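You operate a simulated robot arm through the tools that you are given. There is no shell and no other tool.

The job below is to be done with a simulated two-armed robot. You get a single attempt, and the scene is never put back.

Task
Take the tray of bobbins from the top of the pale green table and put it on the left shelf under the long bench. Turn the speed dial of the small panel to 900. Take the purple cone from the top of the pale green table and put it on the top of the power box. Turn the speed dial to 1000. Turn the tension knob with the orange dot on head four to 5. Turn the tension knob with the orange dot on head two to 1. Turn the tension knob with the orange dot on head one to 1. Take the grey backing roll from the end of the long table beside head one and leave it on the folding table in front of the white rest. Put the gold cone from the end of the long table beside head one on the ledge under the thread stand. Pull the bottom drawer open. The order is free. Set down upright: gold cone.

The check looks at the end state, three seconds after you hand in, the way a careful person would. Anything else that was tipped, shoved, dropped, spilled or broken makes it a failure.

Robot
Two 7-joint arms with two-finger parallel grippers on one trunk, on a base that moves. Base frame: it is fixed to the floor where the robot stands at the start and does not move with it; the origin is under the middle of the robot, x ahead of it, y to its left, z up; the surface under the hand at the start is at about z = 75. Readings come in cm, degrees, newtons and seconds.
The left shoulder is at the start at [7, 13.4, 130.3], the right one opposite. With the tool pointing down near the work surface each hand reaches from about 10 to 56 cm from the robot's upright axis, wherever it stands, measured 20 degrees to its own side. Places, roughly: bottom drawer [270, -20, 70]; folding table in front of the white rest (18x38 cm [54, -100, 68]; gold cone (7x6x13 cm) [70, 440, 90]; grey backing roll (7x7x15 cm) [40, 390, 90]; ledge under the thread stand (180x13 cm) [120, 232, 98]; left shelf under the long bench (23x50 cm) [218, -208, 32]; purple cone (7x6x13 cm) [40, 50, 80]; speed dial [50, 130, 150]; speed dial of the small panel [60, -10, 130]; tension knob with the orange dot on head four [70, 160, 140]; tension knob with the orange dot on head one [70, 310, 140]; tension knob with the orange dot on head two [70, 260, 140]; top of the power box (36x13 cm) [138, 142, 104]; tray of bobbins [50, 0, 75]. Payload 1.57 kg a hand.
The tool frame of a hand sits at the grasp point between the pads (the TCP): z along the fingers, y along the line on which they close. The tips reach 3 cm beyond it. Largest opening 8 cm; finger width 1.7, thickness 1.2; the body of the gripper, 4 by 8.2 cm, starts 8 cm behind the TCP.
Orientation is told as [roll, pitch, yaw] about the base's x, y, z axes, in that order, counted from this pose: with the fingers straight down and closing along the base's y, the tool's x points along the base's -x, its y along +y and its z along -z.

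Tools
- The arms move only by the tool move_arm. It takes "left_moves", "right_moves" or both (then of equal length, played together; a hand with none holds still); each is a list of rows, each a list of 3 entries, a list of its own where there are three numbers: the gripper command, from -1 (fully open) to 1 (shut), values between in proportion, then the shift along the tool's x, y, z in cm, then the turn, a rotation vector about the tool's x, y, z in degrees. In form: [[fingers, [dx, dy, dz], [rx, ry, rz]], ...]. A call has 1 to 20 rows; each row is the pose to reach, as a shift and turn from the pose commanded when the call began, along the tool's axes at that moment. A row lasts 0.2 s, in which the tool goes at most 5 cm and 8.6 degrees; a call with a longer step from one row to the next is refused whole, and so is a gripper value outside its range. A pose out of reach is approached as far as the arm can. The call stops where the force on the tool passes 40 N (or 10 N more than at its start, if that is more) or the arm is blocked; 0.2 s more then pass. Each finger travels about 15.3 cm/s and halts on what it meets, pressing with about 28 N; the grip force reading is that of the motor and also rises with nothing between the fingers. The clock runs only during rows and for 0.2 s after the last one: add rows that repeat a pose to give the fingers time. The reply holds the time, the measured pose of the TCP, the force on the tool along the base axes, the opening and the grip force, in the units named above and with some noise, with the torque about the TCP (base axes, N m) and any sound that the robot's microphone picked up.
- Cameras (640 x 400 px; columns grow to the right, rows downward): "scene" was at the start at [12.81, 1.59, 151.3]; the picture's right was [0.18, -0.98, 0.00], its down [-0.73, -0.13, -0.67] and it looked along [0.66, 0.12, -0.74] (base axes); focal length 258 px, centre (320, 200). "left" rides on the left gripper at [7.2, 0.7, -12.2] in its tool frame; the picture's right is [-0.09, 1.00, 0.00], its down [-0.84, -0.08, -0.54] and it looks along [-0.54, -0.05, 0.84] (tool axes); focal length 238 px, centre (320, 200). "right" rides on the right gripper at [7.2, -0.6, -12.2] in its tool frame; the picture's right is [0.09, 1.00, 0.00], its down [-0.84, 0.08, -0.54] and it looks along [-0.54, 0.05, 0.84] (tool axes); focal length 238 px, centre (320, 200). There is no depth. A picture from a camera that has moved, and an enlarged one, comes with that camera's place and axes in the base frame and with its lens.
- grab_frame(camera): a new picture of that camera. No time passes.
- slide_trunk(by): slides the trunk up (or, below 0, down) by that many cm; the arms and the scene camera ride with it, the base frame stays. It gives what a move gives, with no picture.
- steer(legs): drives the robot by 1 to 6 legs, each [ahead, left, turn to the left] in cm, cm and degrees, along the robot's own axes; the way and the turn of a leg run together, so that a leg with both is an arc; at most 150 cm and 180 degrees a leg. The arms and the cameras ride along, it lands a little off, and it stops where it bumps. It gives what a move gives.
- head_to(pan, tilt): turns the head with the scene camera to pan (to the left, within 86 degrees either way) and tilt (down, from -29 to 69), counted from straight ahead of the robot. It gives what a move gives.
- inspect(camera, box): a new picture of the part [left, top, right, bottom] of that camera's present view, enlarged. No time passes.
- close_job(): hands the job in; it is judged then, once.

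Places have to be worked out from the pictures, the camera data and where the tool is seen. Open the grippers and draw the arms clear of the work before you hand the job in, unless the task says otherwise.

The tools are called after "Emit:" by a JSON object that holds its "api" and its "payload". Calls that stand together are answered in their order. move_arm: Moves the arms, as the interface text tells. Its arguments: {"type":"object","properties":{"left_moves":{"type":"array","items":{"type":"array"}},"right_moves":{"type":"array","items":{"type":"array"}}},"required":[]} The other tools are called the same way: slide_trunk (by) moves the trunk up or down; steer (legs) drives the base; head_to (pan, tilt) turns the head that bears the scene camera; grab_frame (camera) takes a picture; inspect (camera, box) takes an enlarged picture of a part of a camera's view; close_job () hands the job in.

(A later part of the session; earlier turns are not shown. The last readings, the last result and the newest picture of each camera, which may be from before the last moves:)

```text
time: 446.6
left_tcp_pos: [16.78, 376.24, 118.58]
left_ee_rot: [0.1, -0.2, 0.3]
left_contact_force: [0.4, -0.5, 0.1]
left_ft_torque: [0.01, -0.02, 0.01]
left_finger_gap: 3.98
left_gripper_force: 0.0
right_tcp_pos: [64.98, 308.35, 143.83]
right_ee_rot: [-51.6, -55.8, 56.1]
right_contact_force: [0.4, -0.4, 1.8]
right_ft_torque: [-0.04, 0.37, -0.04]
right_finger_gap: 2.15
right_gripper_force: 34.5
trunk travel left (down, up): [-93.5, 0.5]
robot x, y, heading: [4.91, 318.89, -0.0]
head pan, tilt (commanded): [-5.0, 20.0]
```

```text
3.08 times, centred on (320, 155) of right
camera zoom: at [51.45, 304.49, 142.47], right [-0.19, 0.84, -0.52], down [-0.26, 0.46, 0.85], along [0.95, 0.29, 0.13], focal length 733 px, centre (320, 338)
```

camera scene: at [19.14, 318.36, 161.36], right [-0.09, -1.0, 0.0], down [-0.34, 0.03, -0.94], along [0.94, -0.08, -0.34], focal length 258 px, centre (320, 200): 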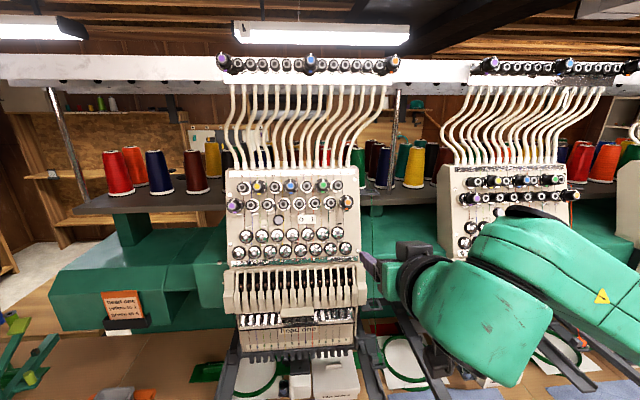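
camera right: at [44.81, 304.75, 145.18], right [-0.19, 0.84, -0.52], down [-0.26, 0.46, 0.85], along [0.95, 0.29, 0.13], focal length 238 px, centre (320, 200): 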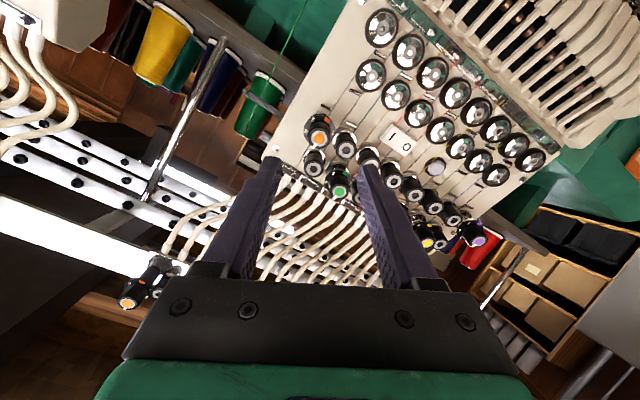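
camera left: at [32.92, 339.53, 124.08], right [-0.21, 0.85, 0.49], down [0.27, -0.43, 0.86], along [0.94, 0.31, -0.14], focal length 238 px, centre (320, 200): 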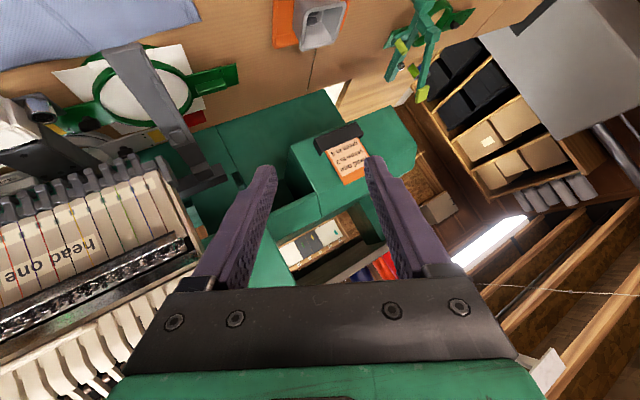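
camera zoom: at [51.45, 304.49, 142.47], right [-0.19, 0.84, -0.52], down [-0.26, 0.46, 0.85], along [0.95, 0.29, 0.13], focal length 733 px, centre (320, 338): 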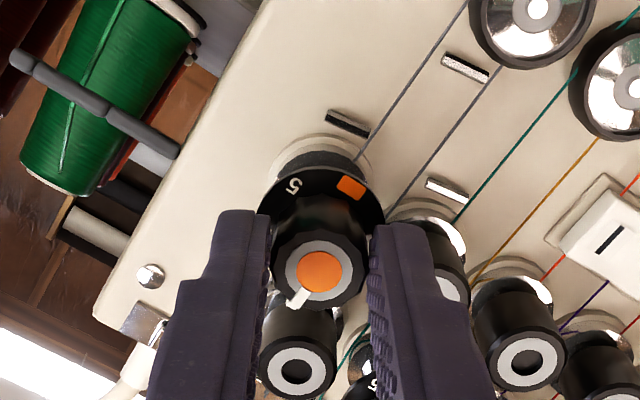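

Gripped (2.15 cm). I turn counter-clockwise 60° first.

Emit:
{"api": "move_arm", "payload": {"right_moves": [[1, [0, 0, 0], [0, 0, -6]], [1, [0, 0, 0], [0, 0, -12]], [1, [0, 0, 0], [0, 0, -18]], [1, [0, 0, 0], [0, 0, -24]], [1, [0, 0, 0], [0, 0, -30]], [1, [0, 0, 0], [0, 0, -36]], [1, [0, 0, 0], [0, 0, -42]], [1, [0, 0, 0], [0, 0, -48]], [1, [0, 0, 0], [0, 0, -54]], [1, [0, 0, 0], [0, 0, -60]], [1, [0, 0, 0], [0, 0, -60]]]}}

Emit:
{"api": "inspect", "payload": {"camera": "right", "box": [240, 90, 400, 220]}}

```text
time: 448.4
left_tcp_pos: [17.25, 376.27, 118.53]
left_ee_rot: [0.0, 0.0, 0.3]
left_contact_force: [0.2, 1.0, -0.4]
left_ft_torque: [-0.02, 0.03, 0.02]
left_finger_gap: 3.99
left_gripper_force: 0.2
right_tcp_pos: [64.94, 308.25, 143.71]
right_ee_rot: [-70.0, -18.2, 83.2]
right_contact_force: [13.5, -2.3, 2.8]
right_ft_torque: [-0.31, 0.5, -0.81]
right_finger_gap: 2.19
right_gripper_force: 34.7
right hand out of reach, approached as far as the arm can: row 7, 8
trunk travel left (down, up): [-93.5, 0.5]
robot x, y, heading: [4.91, 318.77, 0.1]
head pan, tilt (commanded): [-5.0, 20.0]
stopped in row 8 (right hand): the force on the tool passed its limit at 48 N (the readings are from after the stop); the commanded pose is now the measured one
```

```text
3.08 times, centred on (320, 155) of right
camera zoom: at [52.84, 301.19, 146.16], right [-0.31, 0.24, -0.92], down [-0.44, 0.82, 0.37], along [0.84, 0.52, -0.15], focal length 733 px, centre (320, 338)
```

zoom: 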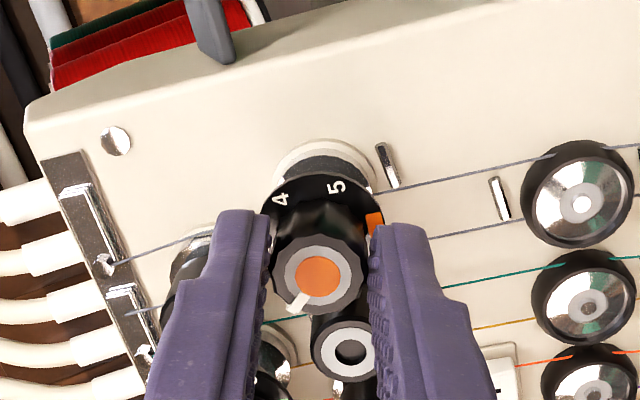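

The turn stalled after ~44° (arm reach in this roll). I release, back off 3 cm and check the knob's present reading; I'll turn it in several strokes.

Emit:
{"api": "move_arm", "payload": {"right_moves": [[0.6, [0, 0, 0], [0, 0, 0]], [0.15, [0, 0, 0], [0, 0, 0]], [0.15, [0, 0, 0], [0, 0, 0]], [0.15, [0, 0, -2], [0, 0, 0]], [0.15, [0, 0, -4], [0, 0, 0]], [0.15, [0, 0, -4], [0, 0, 0]]]}}

Emit:
{"api": "inspect", "payload": {"camera": "right", "box": [240, 90, 400, 220]}}

```text
time: 449.8
left_tcp_pos: [16.74, 376.29, 118.51]
left_ee_rot: [0.0, -0.3, 0.2]
left_contact_force: [0.7, -0.1, 0.4]
left_ft_torque: [0.01, 0.01, -0.01]
left_finger_gap: 3.99
left_gripper_force: 0.1
right_tcp_pos: [60.43, 308.29, 145.27]
right_ee_rot: [-70.1, -18.2, 83.4]
right_contact_force: [-0.2, 0.3, 0.3]
right_ft_torque: [-0.03, 0.02, -0.05]
right_finger_gap: 3.4
right_gripper_force: 0.2
trunk travel left (down, up): [-93.5, 0.5]
robot x, y, heading: [4.73, 319.26, 0.3]
head pan, tilt (commanded): [-5.0, 20.0]
```

```text
3.08 times, centred on (320, 155) of right
camera zoom: at [48.38, 301.28, 147.65], right [-0.31, 0.24, -0.92], down [-0.45, 0.82, 0.37], along [0.84, 0.52, -0.15], focal length 733 px, centre (320, 338)
```

zoom: 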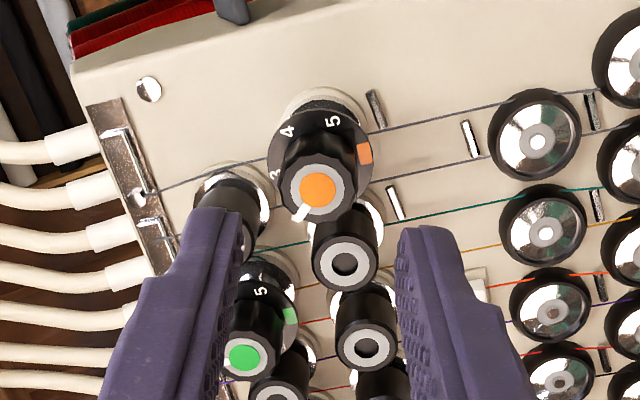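

The knob moved about 44° toward 2. I test in free air whether more negative roll is reachable from this retracted position.

Emit:
{"api": "move_arm", "payload": {"right_moves": [[0.15, [0, 0, -2], [0, 0, -7]], [0.15, [0, 0, -4], [0, 0, -14]], [0.15, [0, 0, -4], [0, 0, -21]], [0.15, [0, 0, -4], [0, 0, -28]], [0.15, [0, 0, -4], [0, 0, -35]], [0.15, [0, 0, -4], [0, 0, -42]], [0.15, [0, 0, -4], [0, 0, -49]], [0.15, [0, 0, -4], [0, 0, -56]], [0.15, [0, 0, -4], [0, 0, -63]], [0.15, [0, 0, -4], [0, 0, -70]], [0.15, [0, 0, -4], [0, 0, -70]]]}}

```text
time: 452.2
left_tcp_pos: [16.76, 376.24, 118.51]
left_ee_rot: [0.1, -0.3, 0.4]
left_contact_force: [0.0, 0.3, -0.9]
left_ft_torque: [-0.01, 0.02, 0.04]
left_finger_gap: 4.01
left_gripper_force: 0.1
right_tcp_pos: [56.39, 312.09, 132.03]
right_ee_rot: [-65.6, 37.0, 106.5]
right_contact_force: [-0.4, 0.2, -0.6]
right_ft_torque: [-0.01, 0.02, -0.01]
right_finger_gap: 3.41
right_gripper_force: 0.0
right hand out of reach, approached as far as the arm can: row 1, 2, 3, 4, 5, 6, 7, 8, 9, 10, 11
trunk travel left (down, up): [-93.5, 0.5]
robot x, y, heading: [4.88, 319.13, -0.2]
head pan, tilt (commanded): [-5.0, 20.0]
stopped in row 11 (right hand): the arm was blocked; the commanded pose is now the measured one
```

High up, the roll range is limited, so I'll finish in two more strokes within the reachable range. I read the hand's current axes to return to roll −30.

Emit:
{"api": "grab_frame", "payload": {"camera": "right"}}

```text
taken
camera right: at [46.77, 306.83, 140.87], right [-0.22, -0.71, -0.67], down [-0.72, 0.58, -0.38], along [0.66, 0.4, -0.64], focal length 238 px, centre (320, 200)
```

right: 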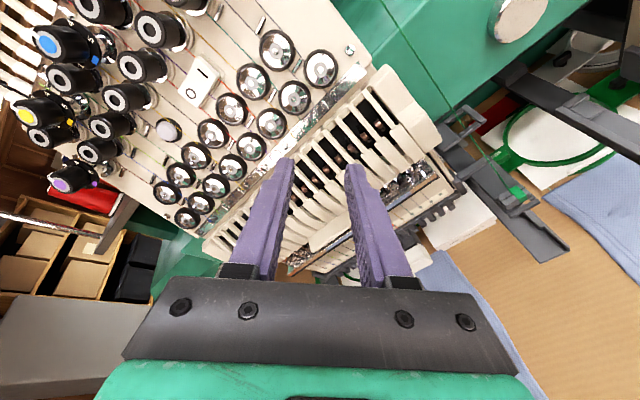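

I roll back to −30 first, then raise to the pre-grasp point on the knob axis.

Emit:
{"api": "move_arm", "payload": {"right_moves": [[0.15, [0, 0, -1], [0, 0, 8.3]], [0.15, [0, 0, -2], [0, 0, 16.6]], [0.15, [0, 0, -3], [0, 0, 25]], [0.15, [0, 0, -3], [0, 0, 33.3]], [0.15, [0, 0, -3], [0, 0, 41.6]], [0.15, [0, 0, -3], [0, 0, 50]], [0.15, [0, 0, -3], [0, 0, 58.3]], [0.15, [0, 0, -3], [0, 0, 66.6]], [0.15, [0, 0, -3], [0, 0, 75]], [0.15, [0, 0, -3], [0, 0, 83.3]], [0.15, [0, 0, -3], [0, 0, 91.6]], [0.15, [0, 0, -3], [0, 0, 100]], [0.15, [3, -2.2, -3], [0, 0, 100]], [0.15, [6, -4.5, -3], [0, 0, 100]], [0.15, [9, -6.7, -3], [0, 0, 100]], [0.15, [12.1, -8.9, -2.96], [0, 0, 100]], [0.15, [12.1, -8.9, -2.96], [0, 0, 100]]]}}

Emit:
{"api": "inspect", "payload": {"camera": "right", "box": [240, 90, 400, 220]}}

```text
time: 455.8
left_tcp_pos: [16.67, 376.17, 118.63]
left_ee_rot: [0.0, -0.3, 0.3]
left_contact_force: [-0.4, -0.4, 0.0]
left_ft_torque: [0.02, -0.01, -0.02]
left_finger_gap: 3.99
left_gripper_force: 0.1
right_tcp_pos: [58.57, 308.49, 146.76]
right_ee_rot: [-55.0, -54.9, 61.4]
right_contact_force: [-0.8, -0.1, -0.3]
right_ft_torque: [0.04, 0.0, 0.0]
right_finger_gap: 3.4
right_gripper_force: 0.0
trunk travel left (down, up): [-93.5, 0.5]
robot x, y, heading: [5.18, 318.9, -0.0]
head pan, tilt (commanded): [-5.0, 20.0]
```

```text
3.08 times, centred on (320, 155) of right
camera zoom: at [45.18, 304.07, 145.22], right [-0.21, 0.81, -0.54], down [-0.3, 0.48, 0.83], along [0.93, 0.33, 0.14], focal length 733 px, centre (320, 338)
```

zoom: 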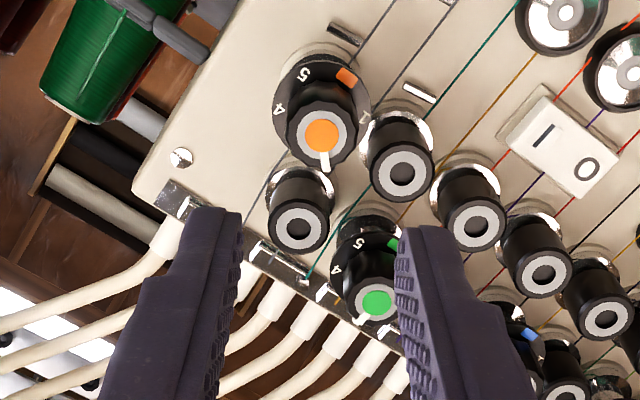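

The pointer has turned ~43° from 3. I correct the offset and advance again, then re-grip.

Emit:
{"api": "move_arm", "payload": {"right_moves": [[0.15, [0.5, 0, 1], [0, 0, 0]], [0.15, [0.5, 0, 3], [0, 0, 0]], [0.15, [0.5, 0, 5], [0, 0, 0]], [0.15, [0.5, 0, 5], [0, 0, 0]]]}}

Emit:
{"api": "inspect", "payload": {"camera": "right", "box": [240, 90, 400, 220]}}

```text
time: 456.8
left_tcp_pos: [16.56, 376.27, 118.62]
left_ee_rot: [0.0, -0.3, 0.3]
left_contact_force: [-0.7, 0.4, 0.0]
left_ft_torque: [0.01, -0.05, -0.03]
left_finger_gap: 4.01
left_gripper_force: 0.1
right_tcp_pos: [63.09, 308.47, 144.65]
right_ee_rot: [-55.1, -54.9, 61.6]
right_contact_force: [0.0, 0.9, -0.1]
right_ft_torque: [-0.02, -0.03, 0.0]
right_finger_gap: 3.39
right_gripper_force: 0.1
trunk travel left (down, up): [-93.5, 0.5]
robot x, y, heading: [4.69, 318.9, 0.3]
head pan, tilt (commanded): [-5.0, 20.0]
```

```text
3.08 times, centred on (320, 155) of right
camera zoom: at [49.77, 304.0, 143.18], right [-0.21, 0.81, -0.54], down [-0.3, 0.48, 0.83], along [0.93, 0.33, 0.14], focal length 733 px, centre (320, 338)
```

zoom: 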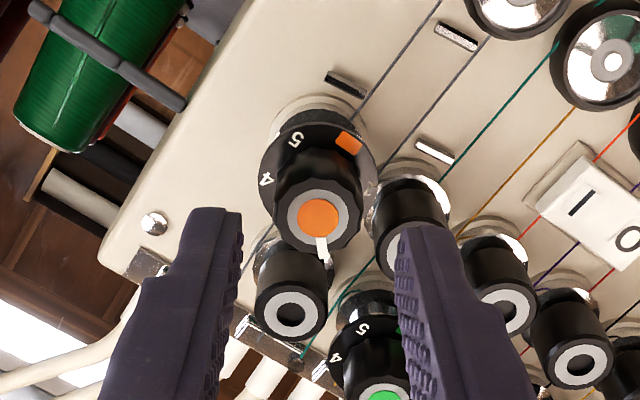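

Emit:
{"api": "move_arm", "payload": {"right_moves": [[0.15, [0.22, -0.03, 0.8], [0, 0, 0]], [0.15, [0.22, -0.03, 1.95], [0, 0, 0]], [0.15, [0.22, -0.03, 1.95], [0, 0, 0]], [0.4, [0.22, -0.03, 1.95], [0, 0, 0]], [0.7, [0.22, -0.03, 1.95], [0, 0, 0]], [1, [0.22, -0.03, 1.95], [0, 0, 0]], [1, [0.22, -0.03, 1.95], [0, 0, 0]]]}}

Emit:
{"api": "inspect", "payload": {"camera": "right", "box": [240, 90, 400, 220]}}

```text
time: 458.4
left_tcp_pos: [16.69, 376.1, 118.56]
left_ee_rot: [0.0, -0.3, 0.3]
left_contact_force: [0.0, -0.3, -0.4]
left_ft_torque: [0.0, 0.01, 0.01]
left_finger_gap: 4.01
left_gripper_force: 0.0
right_tcp_pos: [64.68, 308.37, 143.89]
right_ee_rot: [-55.1, -55.0, 61.7]
right_contact_force: [0.3, -1.2, 2.1]
right_ft_torque: [-0.09, -0.15, -0.13]
right_finger_gap: 2.15
right_gripper_force: 34.9
trunk travel left (down, up): [-93.5, 0.5]
robot x, y, heading: [4.82, 318.71, 0.1]
head pan, tilt (commanded): [-5.0, 20.0]
```

```text
3.08 times, centred on (320, 155) of right
camera zoom: at [51.51, 303.87, 142.38], right [-0.21, 0.81, -0.54], down [-0.3, 0.48, 0.83], along [0.93, 0.33, 0.14], focal length 733 px, centre (320, 338)
```

zoom: 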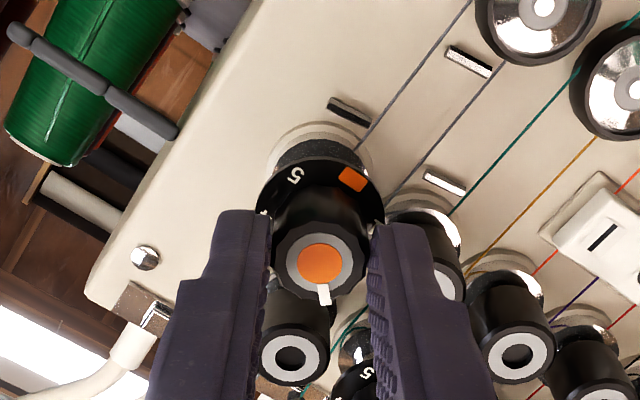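

Gripped. Second stroke: −37°.

Emit:
{"api": "move_arm", "payload": {"right_moves": [[1, [0, 0, 0], [0, 0, -6]], [1, [0, 0, 0], [0, 0, -12]], [1, [0, 0, 0], [0, 0, -18]], [1, [0, 0, 0], [0, 0, -24]], [1, [0, 0, 0], [0, 0, -30]], [1, [0, 0, 0], [0, 0, -37]], [1, [0, 0, 0], [0, 0, -37]]]}}

Emit:
{"api": "move_arm", "payload": {"right_moves": [[0.6, [0, 0, 0], [0, 0, 0]], [0.15, [0, 0, 0], [0, 0, 0]], [0.15, [0, 0, 0], [0, 0, 0]], [0.15, [0, 0, -2], [0, 0, 0]], [0.15, [0, 0, -4], [0, 0, 7]], [0.15, [0, 0, -4], [0, 0, 14]], [0.15, [0, 0, -4], [0, 0, 21]], [0.15, [0, 0, -4], [0, 0, 28]], [0.15, [0, 0, -4], [0, 0, 36]], [0.15, [0, 0, -4], [0, 0, 44]], [0.15, [0, 0, -4], [0, 0, 44]]]}}

Emit:
{"api": "inspect", "payload": {"camera": "right", "box": [240, 90, 400, 220]}}

Emit:
{"api": "inspect", "payload": {"camera": "scene", "box": [300, 160, 400, 240]}}

```text
time: 460.0
left_tcp_pos: [16.61, 376.02, 118.62]
left_ee_rot: [0.1, -0.3, 0.4]
left_contact_force: [0.2, -1.4, -0.3]
left_ft_torque: [0.05, 0.01, -0.01]
left_finger_gap: 4.01
left_gripper_force: 0.1
right_tcp_pos: [64.79, 308.28, 143.9]
right_ee_rot: [-69.4, -21.8, 83.3]
right_contact_force: [1.2, -2.6, 7.9]
right_ft_torque: [-0.27, 0.43, -0.77]
right_finger_gap: 2.17
right_gripper_force: 34.7
trunk travel left (down, up): [-93.5, 0.5]
robot x, y, heading: [5.03, 318.85, -0.0]
head pan, tilt (commanded): [-5.0, 20.0]
```

```text
time: 462.4
left_tcp_pos: [16.69, 376.08, 118.72]
left_ee_rot: [0.1, -0.4, 0.3]
left_contact_force: [-0.1, -0.5, 0.0]
left_ft_torque: [-0.01, -0.02, -0.01]
left_finger_gap: 3.98
left_gripper_force: 0.0
right_tcp_pos: [61.02, 308.34, 145.21]
right_ee_rot: [-48.0, -60.6, 53.4]
right_contact_force: [-0.8, 0.7, -0.9]
right_ft_torque: [0.04, -0.01, -0.04]
right_finger_gap: 3.39
right_gripper_force: 0.0
trunk travel left (down, up): [-93.5, 0.5]
robot x, y, heading: [5.2, 318.91, 0.0]
head pan, tilt (commanded): [-5.0, 20.0]
```

```text
3.08 times, centred on (320, 155) of right
camera zoom: at [47.6, 304.63, 143.16], right [-0.17, 0.88, -0.44], down [-0.28, 0.39, 0.88], along [0.94, 0.28, 0.17], focal length 733 px, centre (320, 338)
```

zoom: 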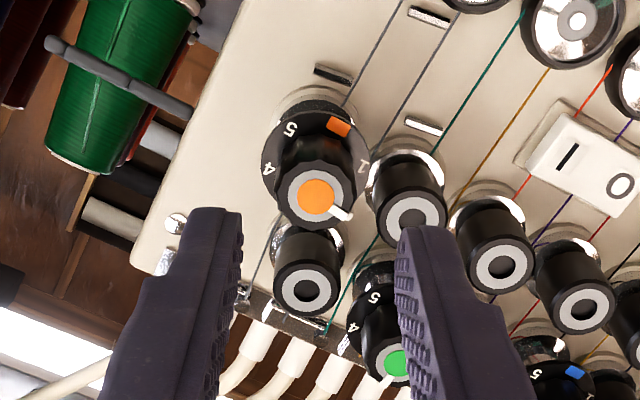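

```text
5.00 times, centred on (350, 200) of scene
camera zoom: at [19.15, 318.36, 161.37], right [-0.09, -1.0, 0.0], down [-0.34, 0.03, -0.94], along [0.94, -0.08, -0.34], focal length 1290 px, centre (170, 200)
```

zoom: 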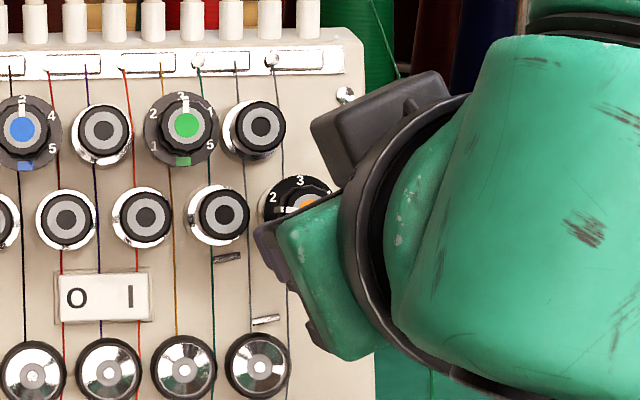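

The pointer is at ≈ −80°; 40° remain. The alignment is good, so I advance, grip and make the third stroke of −40°.

Emit:
{"api": "move_arm", "payload": {"right_moves": [[0.15, [0, -0.05, 2], [0, 0, 0]], [0.15, [0, -0.05, 4.05], [0, 0, 0]], [0.15, [0, -0.05, 4.05], [0, 0, 0]], [0.4, [0, -0.05, 4.05], [0, 0, 0]], [0.7, [0, -0.05, 4.05], [0, 0, 0]], [1, [0, -0.05, 4.05], [0, 0, 0]], [1, [0, -0.05, 4.05], [0, 0, 0]]]}}

Emit:
{"api": "inspect", "payload": {"camera": "right", "box": [240, 90, 400, 220]}}

```text
time: 464.0
left_tcp_pos: [16.69, 376.17, 118.57]
left_ee_rot: [-0.1, -0.2, 0.3]
left_contact_force: [0.8, 0.2, 0.0]
left_ft_torque: [-0.01, -0.03, 0.03]
left_finger_gap: 4.01
left_gripper_force: 0.1
right_tcp_pos: [64.78, 308.42, 143.79]
right_ee_rot: [-48.2, -60.5, 53.4]
right_contact_force: [1.1, -2.2, 3.7]
right_ft_torque: [-0.06, 0.07, -0.23]
right_finger_gap: 2.19
right_gripper_force: 35.0
trunk travel left (down, up): [-93.5, 0.5]
robot x, y, heading: [4.73, 319.22, -0.2]
head pan, tilt (commanded): [-5.0, 20.0]
```

```text
3.08 times, centred on (320, 155) of right
camera zoom: at [51.45, 304.62, 141.87], right [-0.17, 0.88, -0.45], down [-0.28, 0.39, 0.88], along [0.94, 0.28, 0.18], focal length 733 px, centre (320, 338)
```

zoom: 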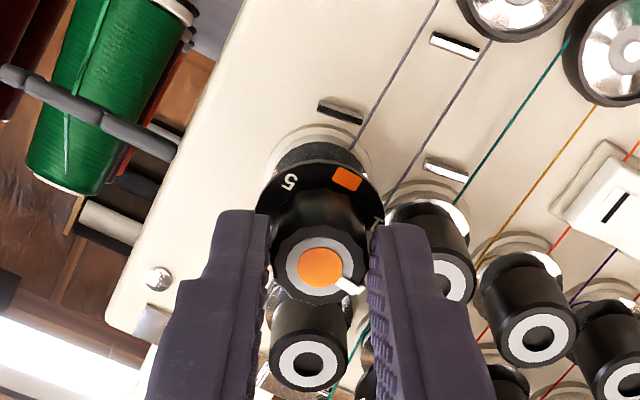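

Emit:
{"api": "move_arm", "payload": {"right_moves": [[1, [0, 0, 0], [0, 0, -6]], [1, [0, 0, 0], [0, 0, -12]], [1, [0, 0, 0], [0, 0, -18]], [1, [0, 0, 0], [0, 0, -24]], [1, [0, 0, 0], [0, 0, -30]], [1, [0, 0, 0], [0, 0, -36]], [1, [0, 0, 0], [0, 0, -40.5]], [1, [0, 0, 0], [0, 0, -40.5]]]}}

Emit:
{"api": "move_arm", "payload": {"right_moves": [[0.6, [0, 0, 0], [0, 0, 0]], [0.15, [0, 0, 0], [0, 0, 0]], [0.15, [0, 0, 0], [0, 0, 0]], [0.15, [0, 0, -2], [0, 0, 0]], [0.15, [0, 0, -5], [0, 0, 7]], [0.15, [0, 0, -5], [0, 0, 14]], [0.15, [0, 0, -5], [0, 0, 21]], [0.15, [0, 0, -5], [0, 0, 28]], [0.15, [0, 0, -5], [0, 0, 36]], [0.15, [0, 0, -5], [0, 0, 36]]]}}

Emit:
{"api": "inspect", "payload": {"camera": "right", "box": [240, 90, 400, 220]}}

```text
time: 465.8
left_tcp_pos: [16.72, 376.05, 118.6]
left_ee_rot: [0.1, -0.3, 0.3]
left_contact_force: [0.1, 0.6, -0.7]
left_ft_torque: [0.01, 0.01, -0.02]
left_finger_gap: 4.0
left_gripper_force: 0.1
right_tcp_pos: [64.93, 308.31, 143.83]
right_ee_rot: [-68.8, -25.1, 81.8]
right_contact_force: [4.3, -3.3, 7.6]
right_ft_torque: [0.16, 0.23, -0.52]
right_finger_gap: 2.15
right_gripper_force: 34.7
trunk travel left (down, up): [-93.5, 0.5]
robot x, y, heading: [4.68, 318.94, 0.1]
head pan, tilt (commanded): [-5.0, 20.0]
```

```text
time: 468.0
left_tcp_pos: [16.8, 376.18, 118.59]
left_ee_rot: [0.1, -0.2, 0.3]
left_contact_force: [-0.7, 0.0, -0.1]
left_ft_torque: [-0.01, 0.01, 0.01]
left_finger_gap: 3.97
left_gripper_force: 0.0
right_tcp_pos: [60.27, 308.39, 145.35]
right_ee_rot: [-52.6, -57.0, 58.7]
right_contact_force: [0.1, 0.3, 0.1]
right_ft_torque: [0.02, -0.01, -0.03]
right_finger_gap: 3.4
right_gripper_force: 0.0
trunk travel left (down, up): [-93.5, 0.5]
robot x, y, heading: [4.94, 318.74, 0.2]
head pan, tilt (commanded): [-5.0, 20.0]
```

```text
3.08 times, centred on (320, 155) of right
camera zoom: at [46.94, 304.17, 143.76], right [-0.2, 0.84, -0.51], down [-0.29, 0.45, 0.85], along [0.94, 0.31, 0.15], focal length 733 px, centre (320, 338)
```

zoom: 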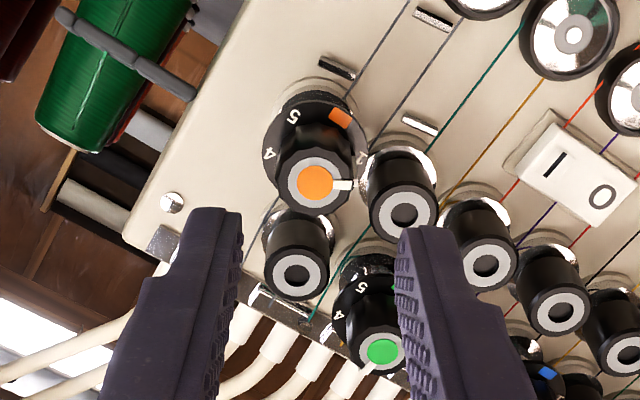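

The pointer is at ≈ −117° (mark 1 is at −120°). I move the hand aside to verify with the head camera.

Emit:
{"api": "move_arm", "payload": {"right_moves": [[0, [0, 0, -3], [0, 0, 6]], [0, [2, 0, -5], [0, 0, 13]], [0, [5, 0, -7], [0, 0, 20]], [0, [8, 0, -8], [0, 0, 27]], [0, [11, 0, -8], [0, 0, 27]], [0, [13, 0, -8], [0, 0, 27]], [0, [13, 0, -8], [0, 0, 27]]]}}

Emit:
{"api": "inspect", "payload": {"camera": "scene", "box": [320, 175, 380, 225]}}

Emit:
{"api": "grab_frame", "payload": {"camera": "scene"}}

```text
time: 469.6
left_tcp_pos: [16.59, 376.26, 118.47]
left_ee_rot: [0.0, -0.3, 0.2]
left_contact_force: [1.2, 0.0, 0.0]
left_ft_torque: [0.01, 0.0, 0.03]
left_finger_gap: 4.02
left_gripper_force: 0.1
right_tcp_pos: [48.99, 302.12, 137.12]
right_ee_rot: [-1.2, -70.9, 2.6]
right_contact_force: [0.2, 0.4, -0.2]
right_ft_torque: [-0.01, 0.01, 0.02]
right_finger_gap: 3.99
right_gripper_force: 0.0
trunk travel left (down, up): [-93.5, 0.5]
robot x, y, heading: [4.37, 318.61, -0.1]
head pan, tilt (commanded): [-5.0, 20.0]
```

```text
8.00 times, centred on (350, 200) of scene
camera zoom: at [19.17, 318.39, 161.36], right [-0.09, -1.0, 0.0], down [-0.34, 0.03, -0.94], along [0.94, -0.08, -0.34], focal length 2064 px, centre (80, 200)
```

zoom: 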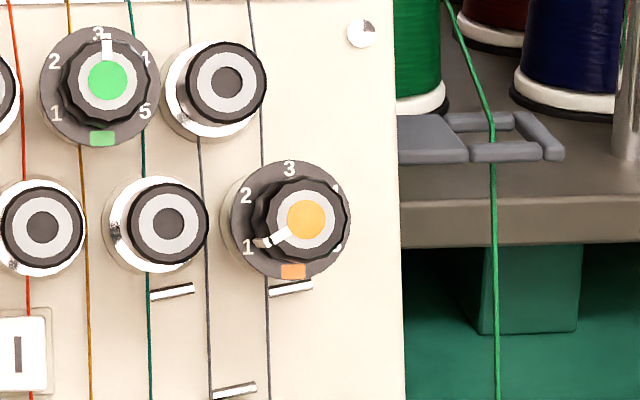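

```text
taken
camera scene: at [19.17, 318.39, 161.36], right [-0.09, -1.0, 0.0], down [-0.34, 0.03, -0.94], along [0.94, -0.08, -0.34], focal length 258 px, centre (320, 200)
```

scene: 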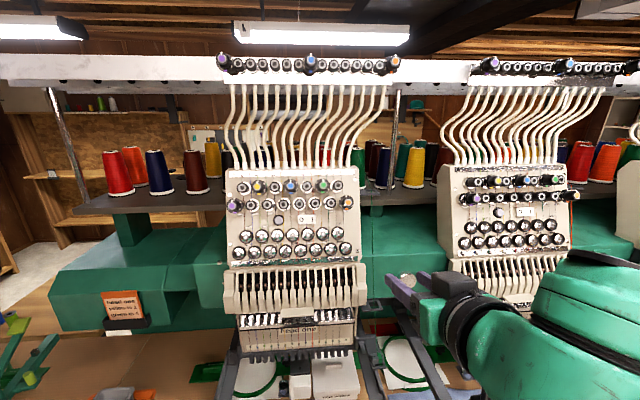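

Head one now points to 1. I retract a little more and strafe 50 cm to head two.

Emit:
{"api": "move_arm", "payload": {"right_moves": [[0.15, [0, 0, -3], [0, 0, 0]], [0.15, [0, 0, -5], [0, 0, 0]], [0.15, [0, 0, -5], [0, 0, 0]]]}}

Emit:
{"api": "steer", "payload": {"legs": [[0, -50, 0]]}}

Emit:
{"api": "head_to", "payload": {"pan": -5, "tilt": 20}}

Emit:
{"api": "grab_frame", "payload": {"camera": "scene"}}

Emit:
{"api": "grab_frame", "payload": {"camera": "right"}}

```text
time: 470.4
left_tcp_pos: [16.73, 376.2, 118.51]
left_ee_rot: [0.0, -0.4, 0.3]
left_contact_force: [0.3, -0.9, 0.3]
left_ft_torque: [-0.04, 0.02, 0.01]
left_finger_gap: 3.98
left_gripper_force: 0.2
right_tcp_pos: [48.08, 302.03, 137.56]
right_ee_rot: [-1.4, -70.7, 2.6]
right_contact_force: [-0.6, -1.2, -0.3]
right_ft_torque: [-0.02, -0.04, 0.01]
right_finger_gap: 3.39
right_gripper_force: 0.1
right hand out of reach, approached as far as the arm can: row 1, 2, 3
trunk travel left (down, up): [-93.5, 0.5]
robot x, y, heading: [4.83, 319.06, -0.2]
head pan, tilt (commanded): [-5.0, 20.0]
```

```text
time: 473.3
left_tcp_pos: [16.51, 327.31, 118.46]
left_ee_rot: [-0.1, -0.3, 0.8]
left_contact_force: [0.2, 0.2, 0.1]
left_ft_torque: [0.01, -0.01, 0.0]
left_finger_gap: 4.01
left_gripper_force: 0.1
right_tcp_pos: [48.53, 253.56, 137.56]
right_ee_rot: [-1.5, -70.8, 3.4]
right_contact_force: [0.6, 0.8, 0.6]
right_ft_torque: [-0.04, 0.01, -0.03]
right_finger_gap: 3.4
right_gripper_force: 0.1
trunk travel left (down, up): [-93.5, 0.5]
robot x, y, heading: [5.01, 269.66, 0.8]
head pan, tilt (commanded): [-5.0, 20.0]
```

```text
time: 473.9
left_tcp_pos: [16.52, 327.21, 118.47]
left_ee_rot: [0.0, -0.4, 0.8]
left_contact_force: [-0.3, 0.4, -0.2]
left_ft_torque: [0.0, -0.04, -0.01]
left_finger_gap: 4.0
left_gripper_force: 0.2
right_tcp_pos: [48.51, 253.36, 137.51]
right_ee_rot: [-1.4, -70.8, 3.1]
right_contact_force: [-0.6, -0.2, -0.3]
right_ft_torque: [-0.01, 0.03, -0.02]
right_finger_gap: 3.4
right_gripper_force: 0.0
trunk travel left (down, up): [-93.5, 0.5]
robot x, y, heading: [4.9, 269.99, 0.5]
head pan, tilt (commanded): [-5.0, 20.0]
```

```text
taken
camera scene: at [19.43, 269.45, 161.36], right [-0.08, -1.0, 0.0], down [-0.34, 0.03, -0.94], along [0.94, -0.07, -0.34], focal length 258 px, centre (320, 200)
```

scene: 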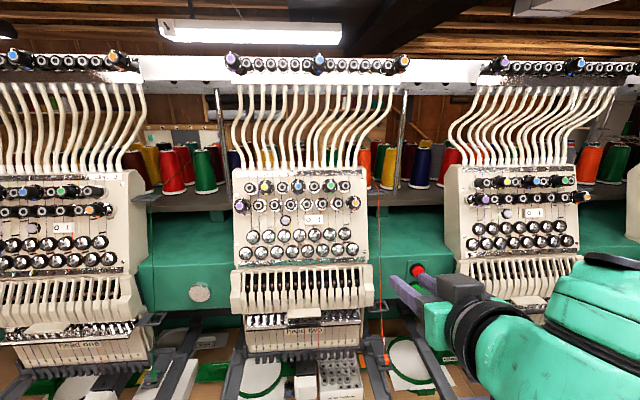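

```text
taken
camera right: at [34.69, 252.24, 134.8], right [-0.06, 0.99, -0.09], down [-0.24, 0.08, 0.97], along [0.97, 0.08, 0.23], focal length 238 px, centre (320, 200)
```

right: 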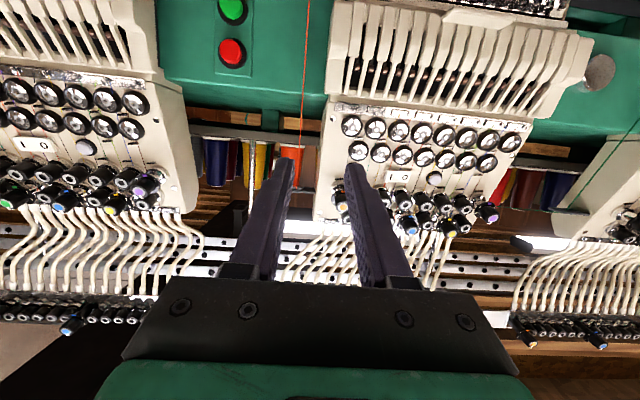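

Head two is in front. I zoom on its orange knob with both cameras (noting a loose red thread to its right).

Emit:
{"api": "inspect", "payload": {"camera": "scene", "box": [325, 175, 385, 225]}}

Emit:
{"api": "inspect", "payload": {"camera": "right", "box": [300, 160, 400, 240]}}

```text
8.00 times, centred on (355, 200) of scene
camera zoom: at [19.43, 269.45, 161.36], right [-0.08, -1.0, 0.0], down [-0.34, 0.03, -0.94], along [0.94, -0.07, -0.34], focal length 2064 px, centre (40, 200)
```

zoom: 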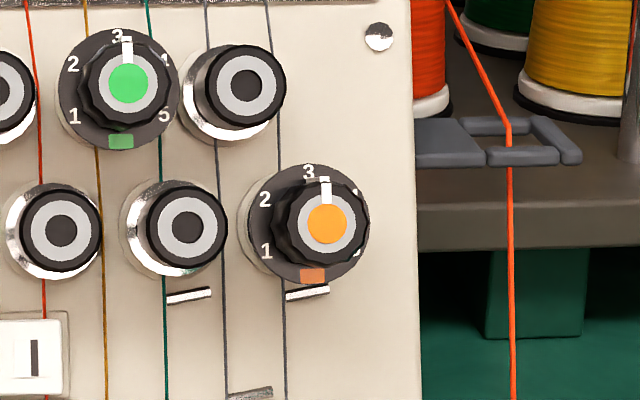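

```text
5.00 times, centred on (350, 200) of right
camera zoom: at [34.69, 252.24, 134.8], right [-0.06, 0.99, -0.09], down [-0.24, 0.08, 0.97], along [0.97, 0.08, 0.23], focal length 1192 px, centre (170, 200)
```

zoom: 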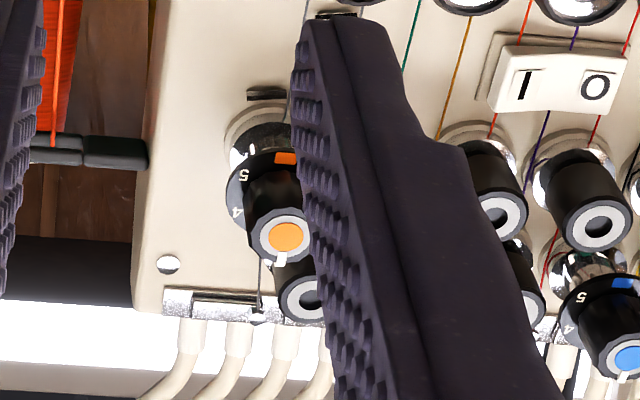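

Head two's knob face ≈ [67.0, 258.5, 143.3], pointer at 3. I move to the pre-grasp on its axis with roll −23°.

Emit:
{"api": "move_arm", "payload": {"right_moves": [[0.15, [-3, 1.2, 0], [0, 0, -6]], [0.15, [-6, 2.4, 1.5], [0, 0, -12]], [0.15, [-9, 3.6, 4], [0, 0, -18]], [0.15, [-11.75, 4.73, 6.5], [0, 0, -23]], [0.15, [-11.75, 4.73, 9.2], [0, 0, -23]], [0.15, [-11.75, 4.73, 9.2], [0, 0, -23]]]}}

Emit:
{"api": "inspect", "payload": {"camera": "right", "box": [240, 90, 400, 220]}}

```text
time: 475.3
left_tcp_pos: [16.5, 327.02, 118.52]
left_ee_rot: [0.0, -0.3, 0.8]
left_contact_force: [0.0, 0.0, -0.2]
left_ft_torque: [-0.02, 0.04, 0.02]
left_finger_gap: 4.0
left_gripper_force: 0.0
right_tcp_pos: [60.8, 258.51, 145.63]
right_ee_rot: [-48.8, -60.0, 54.5]
right_contact_force: [0.0, -0.3, -0.1]
right_ft_torque: [-0.02, -0.01, 0.0]
right_finger_gap: 3.39
right_gripper_force: 0.0
trunk travel left (down, up): [-93.5, 0.5]
robot x, y, heading: [4.94, 269.8, 0.1]
head pan, tilt (commanded): [-5.0, 20.0]
```

```text
3.08 times, centred on (320, 155) of right
camera zoom: at [47.45, 254.54, 143.67], right [-0.19, 0.87, -0.45], down [-0.28, 0.4, 0.87], along [0.94, 0.29, 0.17], focal length 733 px, centre (320, 338)
```

zoom: 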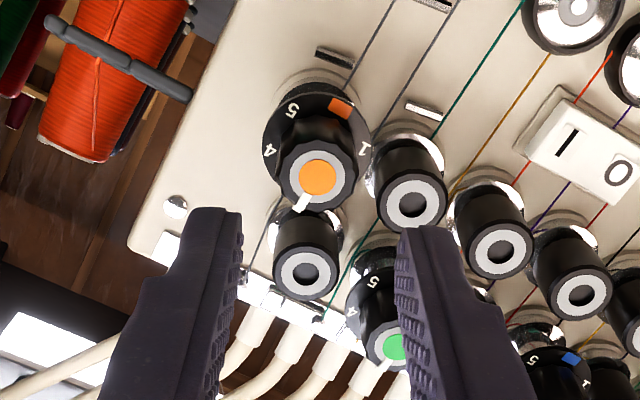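

Emit:
{"api": "move_arm", "payload": {"right_moves": [[0.15, [0.2, -0.02, 1.5], [0, 0, 0]], [0.15, [0.2, -0.02, 3.3], [0, 0, 0]], [0.15, [0.2, -0.02, 4.8], [0, 0, 0]], [0.15, [0.2, -0.02, 4.8], [0, 0, 0]]]}}

Emit:
{"api": "inspect", "payload": {"camera": "right", "box": [240, 90, 400, 220]}}

```text
time: 476.3
left_tcp_pos: [16.4, 327.13, 118.58]
left_ee_rot: [0.0, -0.3, 0.8]
left_contact_force: [-0.3, 0.5, -0.1]
left_ft_torque: [-0.01, 0.01, 0.01]
left_finger_gap: 4.01
left_gripper_force: 0.1
right_tcp_pos: [65.31, 258.52, 143.8]
right_ee_rot: [-48.7, -60.0, 54.6]
right_contact_force: [-0.1, 0.7, -0.7]
right_ft_torque: [-0.01, -0.02, 0.0]
right_finger_gap: 3.39
right_gripper_force: 0.1
trunk travel left (down, up): [-93.5, 0.5]
robot x, y, heading: [5.43, 270.03, 0.8]
head pan, tilt (commanded): [-5.0, 20.0]
```

```text
3.08 times, centred on (320, 155) of right
camera zoom: at [51.87, 254.6, 141.92], right [-0.19, 0.87, -0.45], down [-0.28, 0.4, 0.87], along [0.94, 0.29, 0.17], focal length 733 px, centre (320, 338)
```

zoom: 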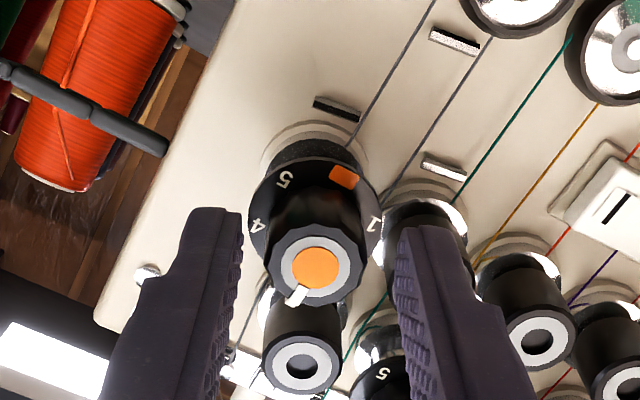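

Slightly deep; I back off 5 mm, then close on the knob.

Emit:
{"api": "move_arm", "payload": {"right_moves": [[0.15, [0, -0.03, -0.5], [0, 0, 0]], [0.4, [0, -0.03, -0.5], [0, 0, 0]], [0.7, [0, -0.03, -0.5], [0, 0, 0]], [1, [0, -0.03, -0.5], [0, 0, 0]], [1, [0, -0.03, -0.5], [0, 0, 0]]]}}

Emit:
{"api": "inspect", "payload": {"camera": "right", "box": [240, 90, 400, 220]}}

```text
time: 477.5
left_tcp_pos: [16.58, 327.0, 118.57]
left_ee_rot: [-0.1, -0.3, 0.7]
left_contact_force: [-0.3, 0.0, 1.2]
left_ft_torque: [-0.02, -0.03, -0.01]
left_finger_gap: 4.02
left_gripper_force: 0.0
right_tcp_pos: [64.93, 258.35, 144.12]
right_ee_rot: [-48.7, -60.2, 54.5]
right_contact_force: [1.1, -1.7, 3.8]
right_ft_torque: [-0.15, 0.07, -0.38]
right_finger_gap: 2.17
right_gripper_force: 34.8
trunk travel left (down, up): [-93.5, 0.5]
robot x, y, heading: [5.34, 269.94, 0.5]
head pan, tilt (commanded): [-5.0, 20.0]
```

```text
3.08 times, centred on (320, 155) of right
camera zoom: at [51.41, 254.49, 142.06], right [-0.18, 0.87, -0.45], down [-0.28, 0.39, 0.87], along [0.94, 0.29, 0.17], focal length 733 px, centre (320, 338)
```

zoom: 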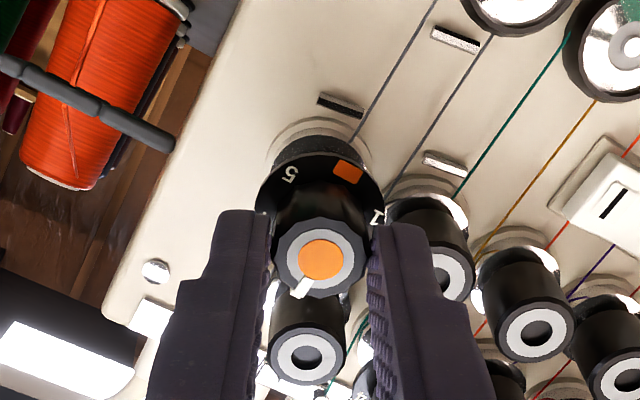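

Gripped. First stroke −40°, then release, roll back 40°, and re-grip.

Emit:
{"api": "move_arm", "payload": {"right_moves": [[1, [0, 0, 0], [0, 0, -6]], [1, [0, 0, 0], [0, 0, -12]], [1, [0, 0, 0], [0, 0, -18]], [1, [0, 0, 0], [0, 0, -24]], [1, [0, 0, 0], [0, 0, -30]], [1, [0, 0, 0], [0, 0, -36]], [1, [0, 0, 0], [0, 0, -41]], [1, [0, 0, 0], [0, 0, -41]]]}}

Emit:
{"api": "move_arm", "payload": {"right_moves": [[0.6, [0, 0, 0], [0, 0, 0]], [0.15, [0, 0, 0], [0, 0, 0]], [0.15, [0, 0, 0], [0, 0, 0]], [0.15, [0, 0, -2], [0, 0, 0]], [0.15, [0, 0, -4], [0, 0, 7]], [0.15, [0, 0, -4], [0, 0, 14]], [0.15, [0, 0, -4], [0, 0, 21]], [0.15, [0, 0, -4], [0, 0, 28]], [0.15, [0, 0, -4], [0, 0, 35]], [0.15, [0, 0, -4], [0, 0, 41]], [0.15, [0, 0, -4], [0, 0, 41]]]}}

Emit:
{"api": "inspect", "payload": {"camera": "right", "box": [240, 90, 400, 220]}}

```text
time: 479.3
left_tcp_pos: [16.43, 327.0, 118.7]
left_ee_rot: [0.1, -0.3, 0.8]
left_contact_force: [-1.1, 0.0, -0.8]
left_ft_torque: [0.03, 0.0, 0.03]
left_finger_gap: 4.02
left_gripper_force: 0.1
right_tcp_pos: [64.73, 258.26, 143.88]
right_ee_rot: [-68.8, -24.1, 82.9]
right_contact_force: [-1.6, -3.6, 1.6]
right_ft_torque: [-0.06, 0.32, -0.14]
right_finger_gap: 2.15
right_gripper_force: 34.4
trunk travel left (down, up): [-93.5, 0.5]
robot x, y, heading: [5.24, 269.64, 0.6]
head pan, tilt (commanded): [-5.0, 20.0]
```

```text
time: 481.7
left_tcp_pos: [16.46, 327.13, 118.57]
left_ee_rot: [0.0, -0.2, 0.9]
left_contact_force: [0.5, -1.0, 0.5]
left_ft_torque: [-0.01, -0.01, -0.01]
left_finger_gap: 4.0
left_gripper_force: 0.0
right_tcp_pos: [61.1, 258.4, 145.24]
right_ee_rot: [-48.7, -60.0, 54.4]
right_contact_force: [-1.2, -0.3, 0.2]
right_ft_torque: [-0.01, 0.01, -0.01]
right_finger_gap: 3.42
right_gripper_force: 0.0
trunk travel left (down, up): [-93.5, 0.5]
robot x, y, heading: [5.1, 269.84, 0.6]
head pan, tilt (commanded): [-5.0, 20.0]
```

```text
3.08 times, centred on (320, 155) of right
camera zoom: at [47.66, 254.53, 143.37], right [-0.19, 0.87, -0.45], down [-0.28, 0.39, 0.87], along [0.94, 0.29, 0.17], focal length 733 px, centre (320, 338)
```

zoom: 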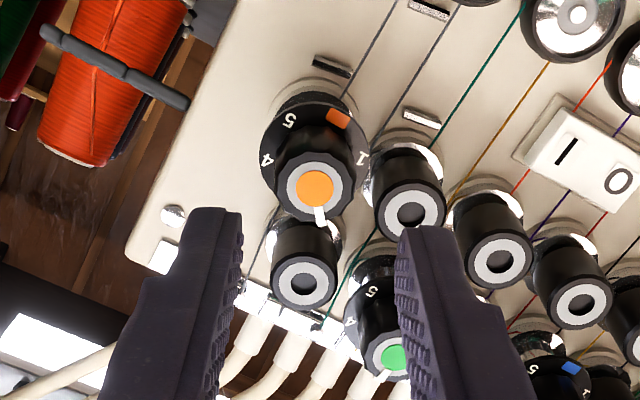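

Stroke 1 done. I advance, grip again and make the second stroke.

Emit:
{"api": "move_arm", "payload": {"right_moves": [[0.15, [0.2, -0.1, 2], [0, 0, 0]], [0.15, [0.2, -0.1, 4], [0, 0, 0]], [0.15, [0.2, -0.1, 4], [0, 0, 0]], [0.4, [0.2, -0.1, 4], [0, 0, 0]], [0.7, [0.2, -0.1, 4], [0, 0, 0]], [1, [0.2, -0.1, 4], [0, 0, 0]], [1, [0.2, -0.1, 4], [0, 0, 0]], [1, [0.2, -0.1, 4], [0, 0, -6]], [1, [0.2, -0.1, 4], [0, 0, -12]], [1, [0.2, -0.1, 4], [0, 0, -18]], [1, [0.2, -0.1, 4], [0, 0, -24]], [1, [0.2, -0.1, 4], [0, 0, -30]], [1, [0.2, -0.1, 4], [0, 0, -36]], [1, [0.2, -0.1, 4], [0, 0, -41]], [1, [0.2, -0.1, 4], [0, 0, -41]]]}}

Emit:
{"api": "move_arm", "payload": {"right_moves": [[0.6, [0, 0, 0], [0, 0, 0]], [0.15, [0, 0, 0], [0, 0, 0]], [0.15, [0, 0, 0], [0, 0, 0]], [0.15, [0, 0, -2], [0, 0, 0]], [0.15, [0, 0, -4], [0, 0, 7]], [0.15, [0, 0, -4], [0, 0, 14]], [0.15, [0, 0, -4], [0, 0, 21]], [0.15, [0, 0, -4], [0, 0, 28]], [0.15, [0, 0, -4], [0, 0, 35]], [0.15, [0, 0, -4], [0, 0, 41]], [0.15, [0, 0, -4], [0, 0, 41]]]}}

Emit:
{"api": "inspect", "payload": {"camera": "right", "box": [240, 90, 400, 220]}}

```text
time: 484.9
left_tcp_pos: [16.42, 327.02, 118.67]
left_ee_rot: [0.1, -0.3, 0.9]
left_contact_force: [0.5, 0.3, 0.4]
left_ft_torque: [0.03, 0.01, -0.01]
left_finger_gap: 4.01
left_gripper_force: 0.0
right_tcp_pos: [64.68, 258.29, 143.81]
right_ee_rot: [-68.9, -24.2, 82.9]
right_contact_force: [-1.1, -2.9, 0.8]
right_ft_torque: [0.05, 0.1, 0.09]
right_finger_gap: 2.14
right_gripper_force: 34.6
trunk travel left (down, up): [-93.5, 0.5]
robot x, y, heading: [5.42, 270.26, 0.7]
head pan, tilt (commanded): [-5.0, 20.0]
```

```text
time: 487.3
left_tcp_pos: [16.42, 327.04, 118.53]
left_ee_rot: [0.0, -0.3, 0.8]
left_contact_force: [0.2, 0.2, -0.3]
left_ft_torque: [-0.05, 0.02, 0.02]
left_finger_gap: 4.0
left_gripper_force: 0.1
right_tcp_pos: [61.03, 258.17, 145.2]
right_ee_rot: [-48.6, -60.1, 54.4]
right_contact_force: [0.6, -0.1, -0.5]
right_ft_torque: [-0.02, -0.05, 0.0]
right_finger_gap: 3.42
right_gripper_force: 0.1
trunk travel left (down, up): [-93.5, 0.5]
robot x, y, heading: [4.96, 270.1, 0.6]
head pan, tilt (commanded): [-5.0, 20.0]
```

```text
3.08 times, centred on (320, 155) of right
camera zoom: at [47.59, 254.31, 143.25], right [-0.18, 0.87, -0.45], down [-0.28, 0.39, 0.88], along [0.94, 0.29, 0.17], focal length 733 px, centre (320, 338)
```

zoom: 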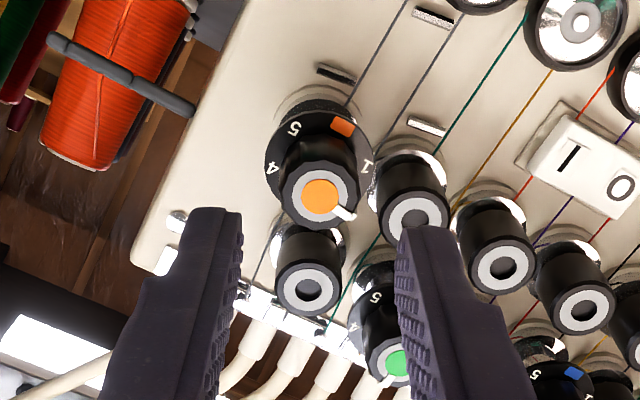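

Pointer at ≈ −83°. Third stroke of −38°.

Emit:
{"api": "move_arm", "payload": {"right_moves": [[0.15, [0.05, 0, 2], [0, 0, 0]], [0.15, [0.05, 0, 4], [0, 0, 0]], [0.15, [0.05, 0, 4], [0, 0, 0]], [0.4, [0.05, 0, 4], [0, 0, 0]], [0.7, [0.05, 0, 4], [0, 0, 0]], [1, [0.05, 0, 4], [0, 0, 0]], [1, [0.05, 0, 4], [0, 0, 0]], [1, [0.05, 0, 4], [0, 0, -6]], [1, [0.05, 0, 4], [0, 0, -12]], [1, [0.05, 0, 4], [0, 0, -18]], [1, [0.05, 0, 4], [0, 0, -24]], [1, [0.05, 0, 4], [0, 0, -30]], [1, [0.05, 0, 4], [0, 0, -35]], [1, [0.05, 0, 4], [0, 0, -38.5]], [1, [0.05, 0, 4], [0, 0, -38.5]]]}}

Emit:
{"api": "move_arm", "payload": {"right_moves": [[0.6, [0, 0, 0], [0, 0, 0]], [0.15, [0, 0, 0], [0, 0, 0]], [0.15, [0, 0, 0], [0, 0, 0]], [0.15, [0, 0, -2], [0, 0, 0]], [0.15, [0, 0, -5], [0, 0, 7]], [0.15, [0, 0, -7], [0, 0, 14]], [0.15, [0, 0, -8], [0, 0, 21]], [0.15, [0, 0, -8], [0, 0, 28]], [0.15, [0, 0, -8], [0, 0, 35]], [0.15, [0, 0, -8], [0, 0, 42]], [0.15, [0, 0, -8], [0, 0, 49]], [0.15, [0, 0, -8], [0, 0, 56]], [0.15, [0, 0, -8], [0, 0, 62]], [0.15, [4, 0, -8], [0, 0, 62]], [0.15, [8, 0, -10], [0, 0, 62]], [0.15, [8, 0, -10], [0, 0, 62]]]}}

Emit:
{"api": "inspect", "payload": {"camera": "scene", "box": [325, 175, 385, 225]}}

Emit:
{"api": "grab_frame", "payload": {"camera": "scene"}}

```text
time: 490.5
left_tcp_pos: [16.47, 326.98, 118.66]
left_ee_rot: [0.1, -0.3, 0.8]
left_contact_force: [-0.2, 0.0, -0.2]
left_ft_torque: [-0.02, 0.01, -0.04]
left_finger_gap: 4.01
left_gripper_force: 0.1
right_tcp_pos: [64.79, 258.12, 143.89]
right_ee_rot: [-68.6, -26.5, 81.8]
right_contact_force: [4.5, -4.3, 8.9]
right_ft_torque: [0.22, -0.13, 0.05]
right_finger_gap: 2.17
right_gripper_force: 34.7
trunk travel left (down, up): [-93.5, 0.5]
robot x, y, heading: [4.92, 269.87, 0.5]
head pan, tilt (commanded): [-5.0, 20.0]
```

```text
time: 493.9
left_tcp_pos: [16.43, 327.22, 118.46]
left_ee_rot: [0.1, -0.3, 0.8]
left_contact_force: [0.2, -0.1, -0.3]
left_ft_torque: [0.0, 0.01, 0.0]
left_finger_gap: 4.0
left_gripper_force: 0.2
right_tcp_pos: [54.38, 250.97, 143.43]
right_ee_rot: [0.0, -70.8, 1.8]
right_contact_force: [0.3, 0.2, 0.4]
right_ft_torque: [0.01, -0.03, -0.02]
right_finger_gap: 3.4
right_gripper_force: 0.0
trunk travel left (down, up): [-93.5, 0.5]
robot x, y, heading: [5.18, 269.68, 0.6]
head pan, tilt (commanded): [-5.0, 20.0]
```

```text
8.00 times, centred on (355, 200) of scene
camera zoom: at [19.41, 269.47, 161.37], right [-0.08, -1.0, 0.0], down [-0.34, 0.03, -0.94], along [0.94, -0.07, -0.34], focal length 2064 px, centre (40, 200)
```

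zoom: 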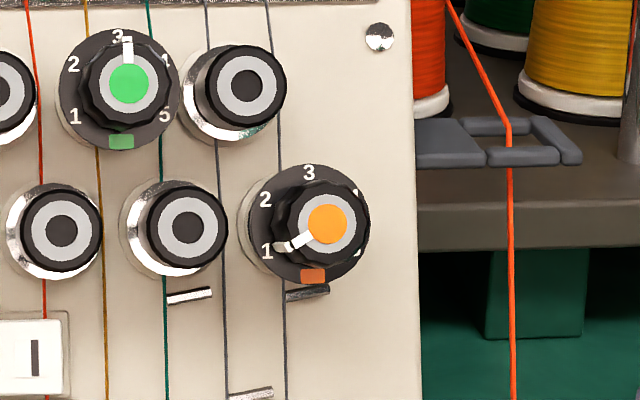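

```text
taken
camera scene: at [19.41, 269.47, 161.37], right [-0.08, -1.0, 0.0], down [-0.34, 0.03, -0.94], along [0.94, -0.07, -0.34], focal length 258 px, centre (320, 200)
```

scene: 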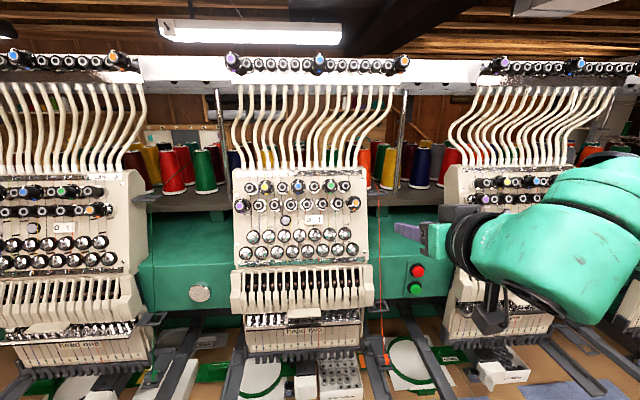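

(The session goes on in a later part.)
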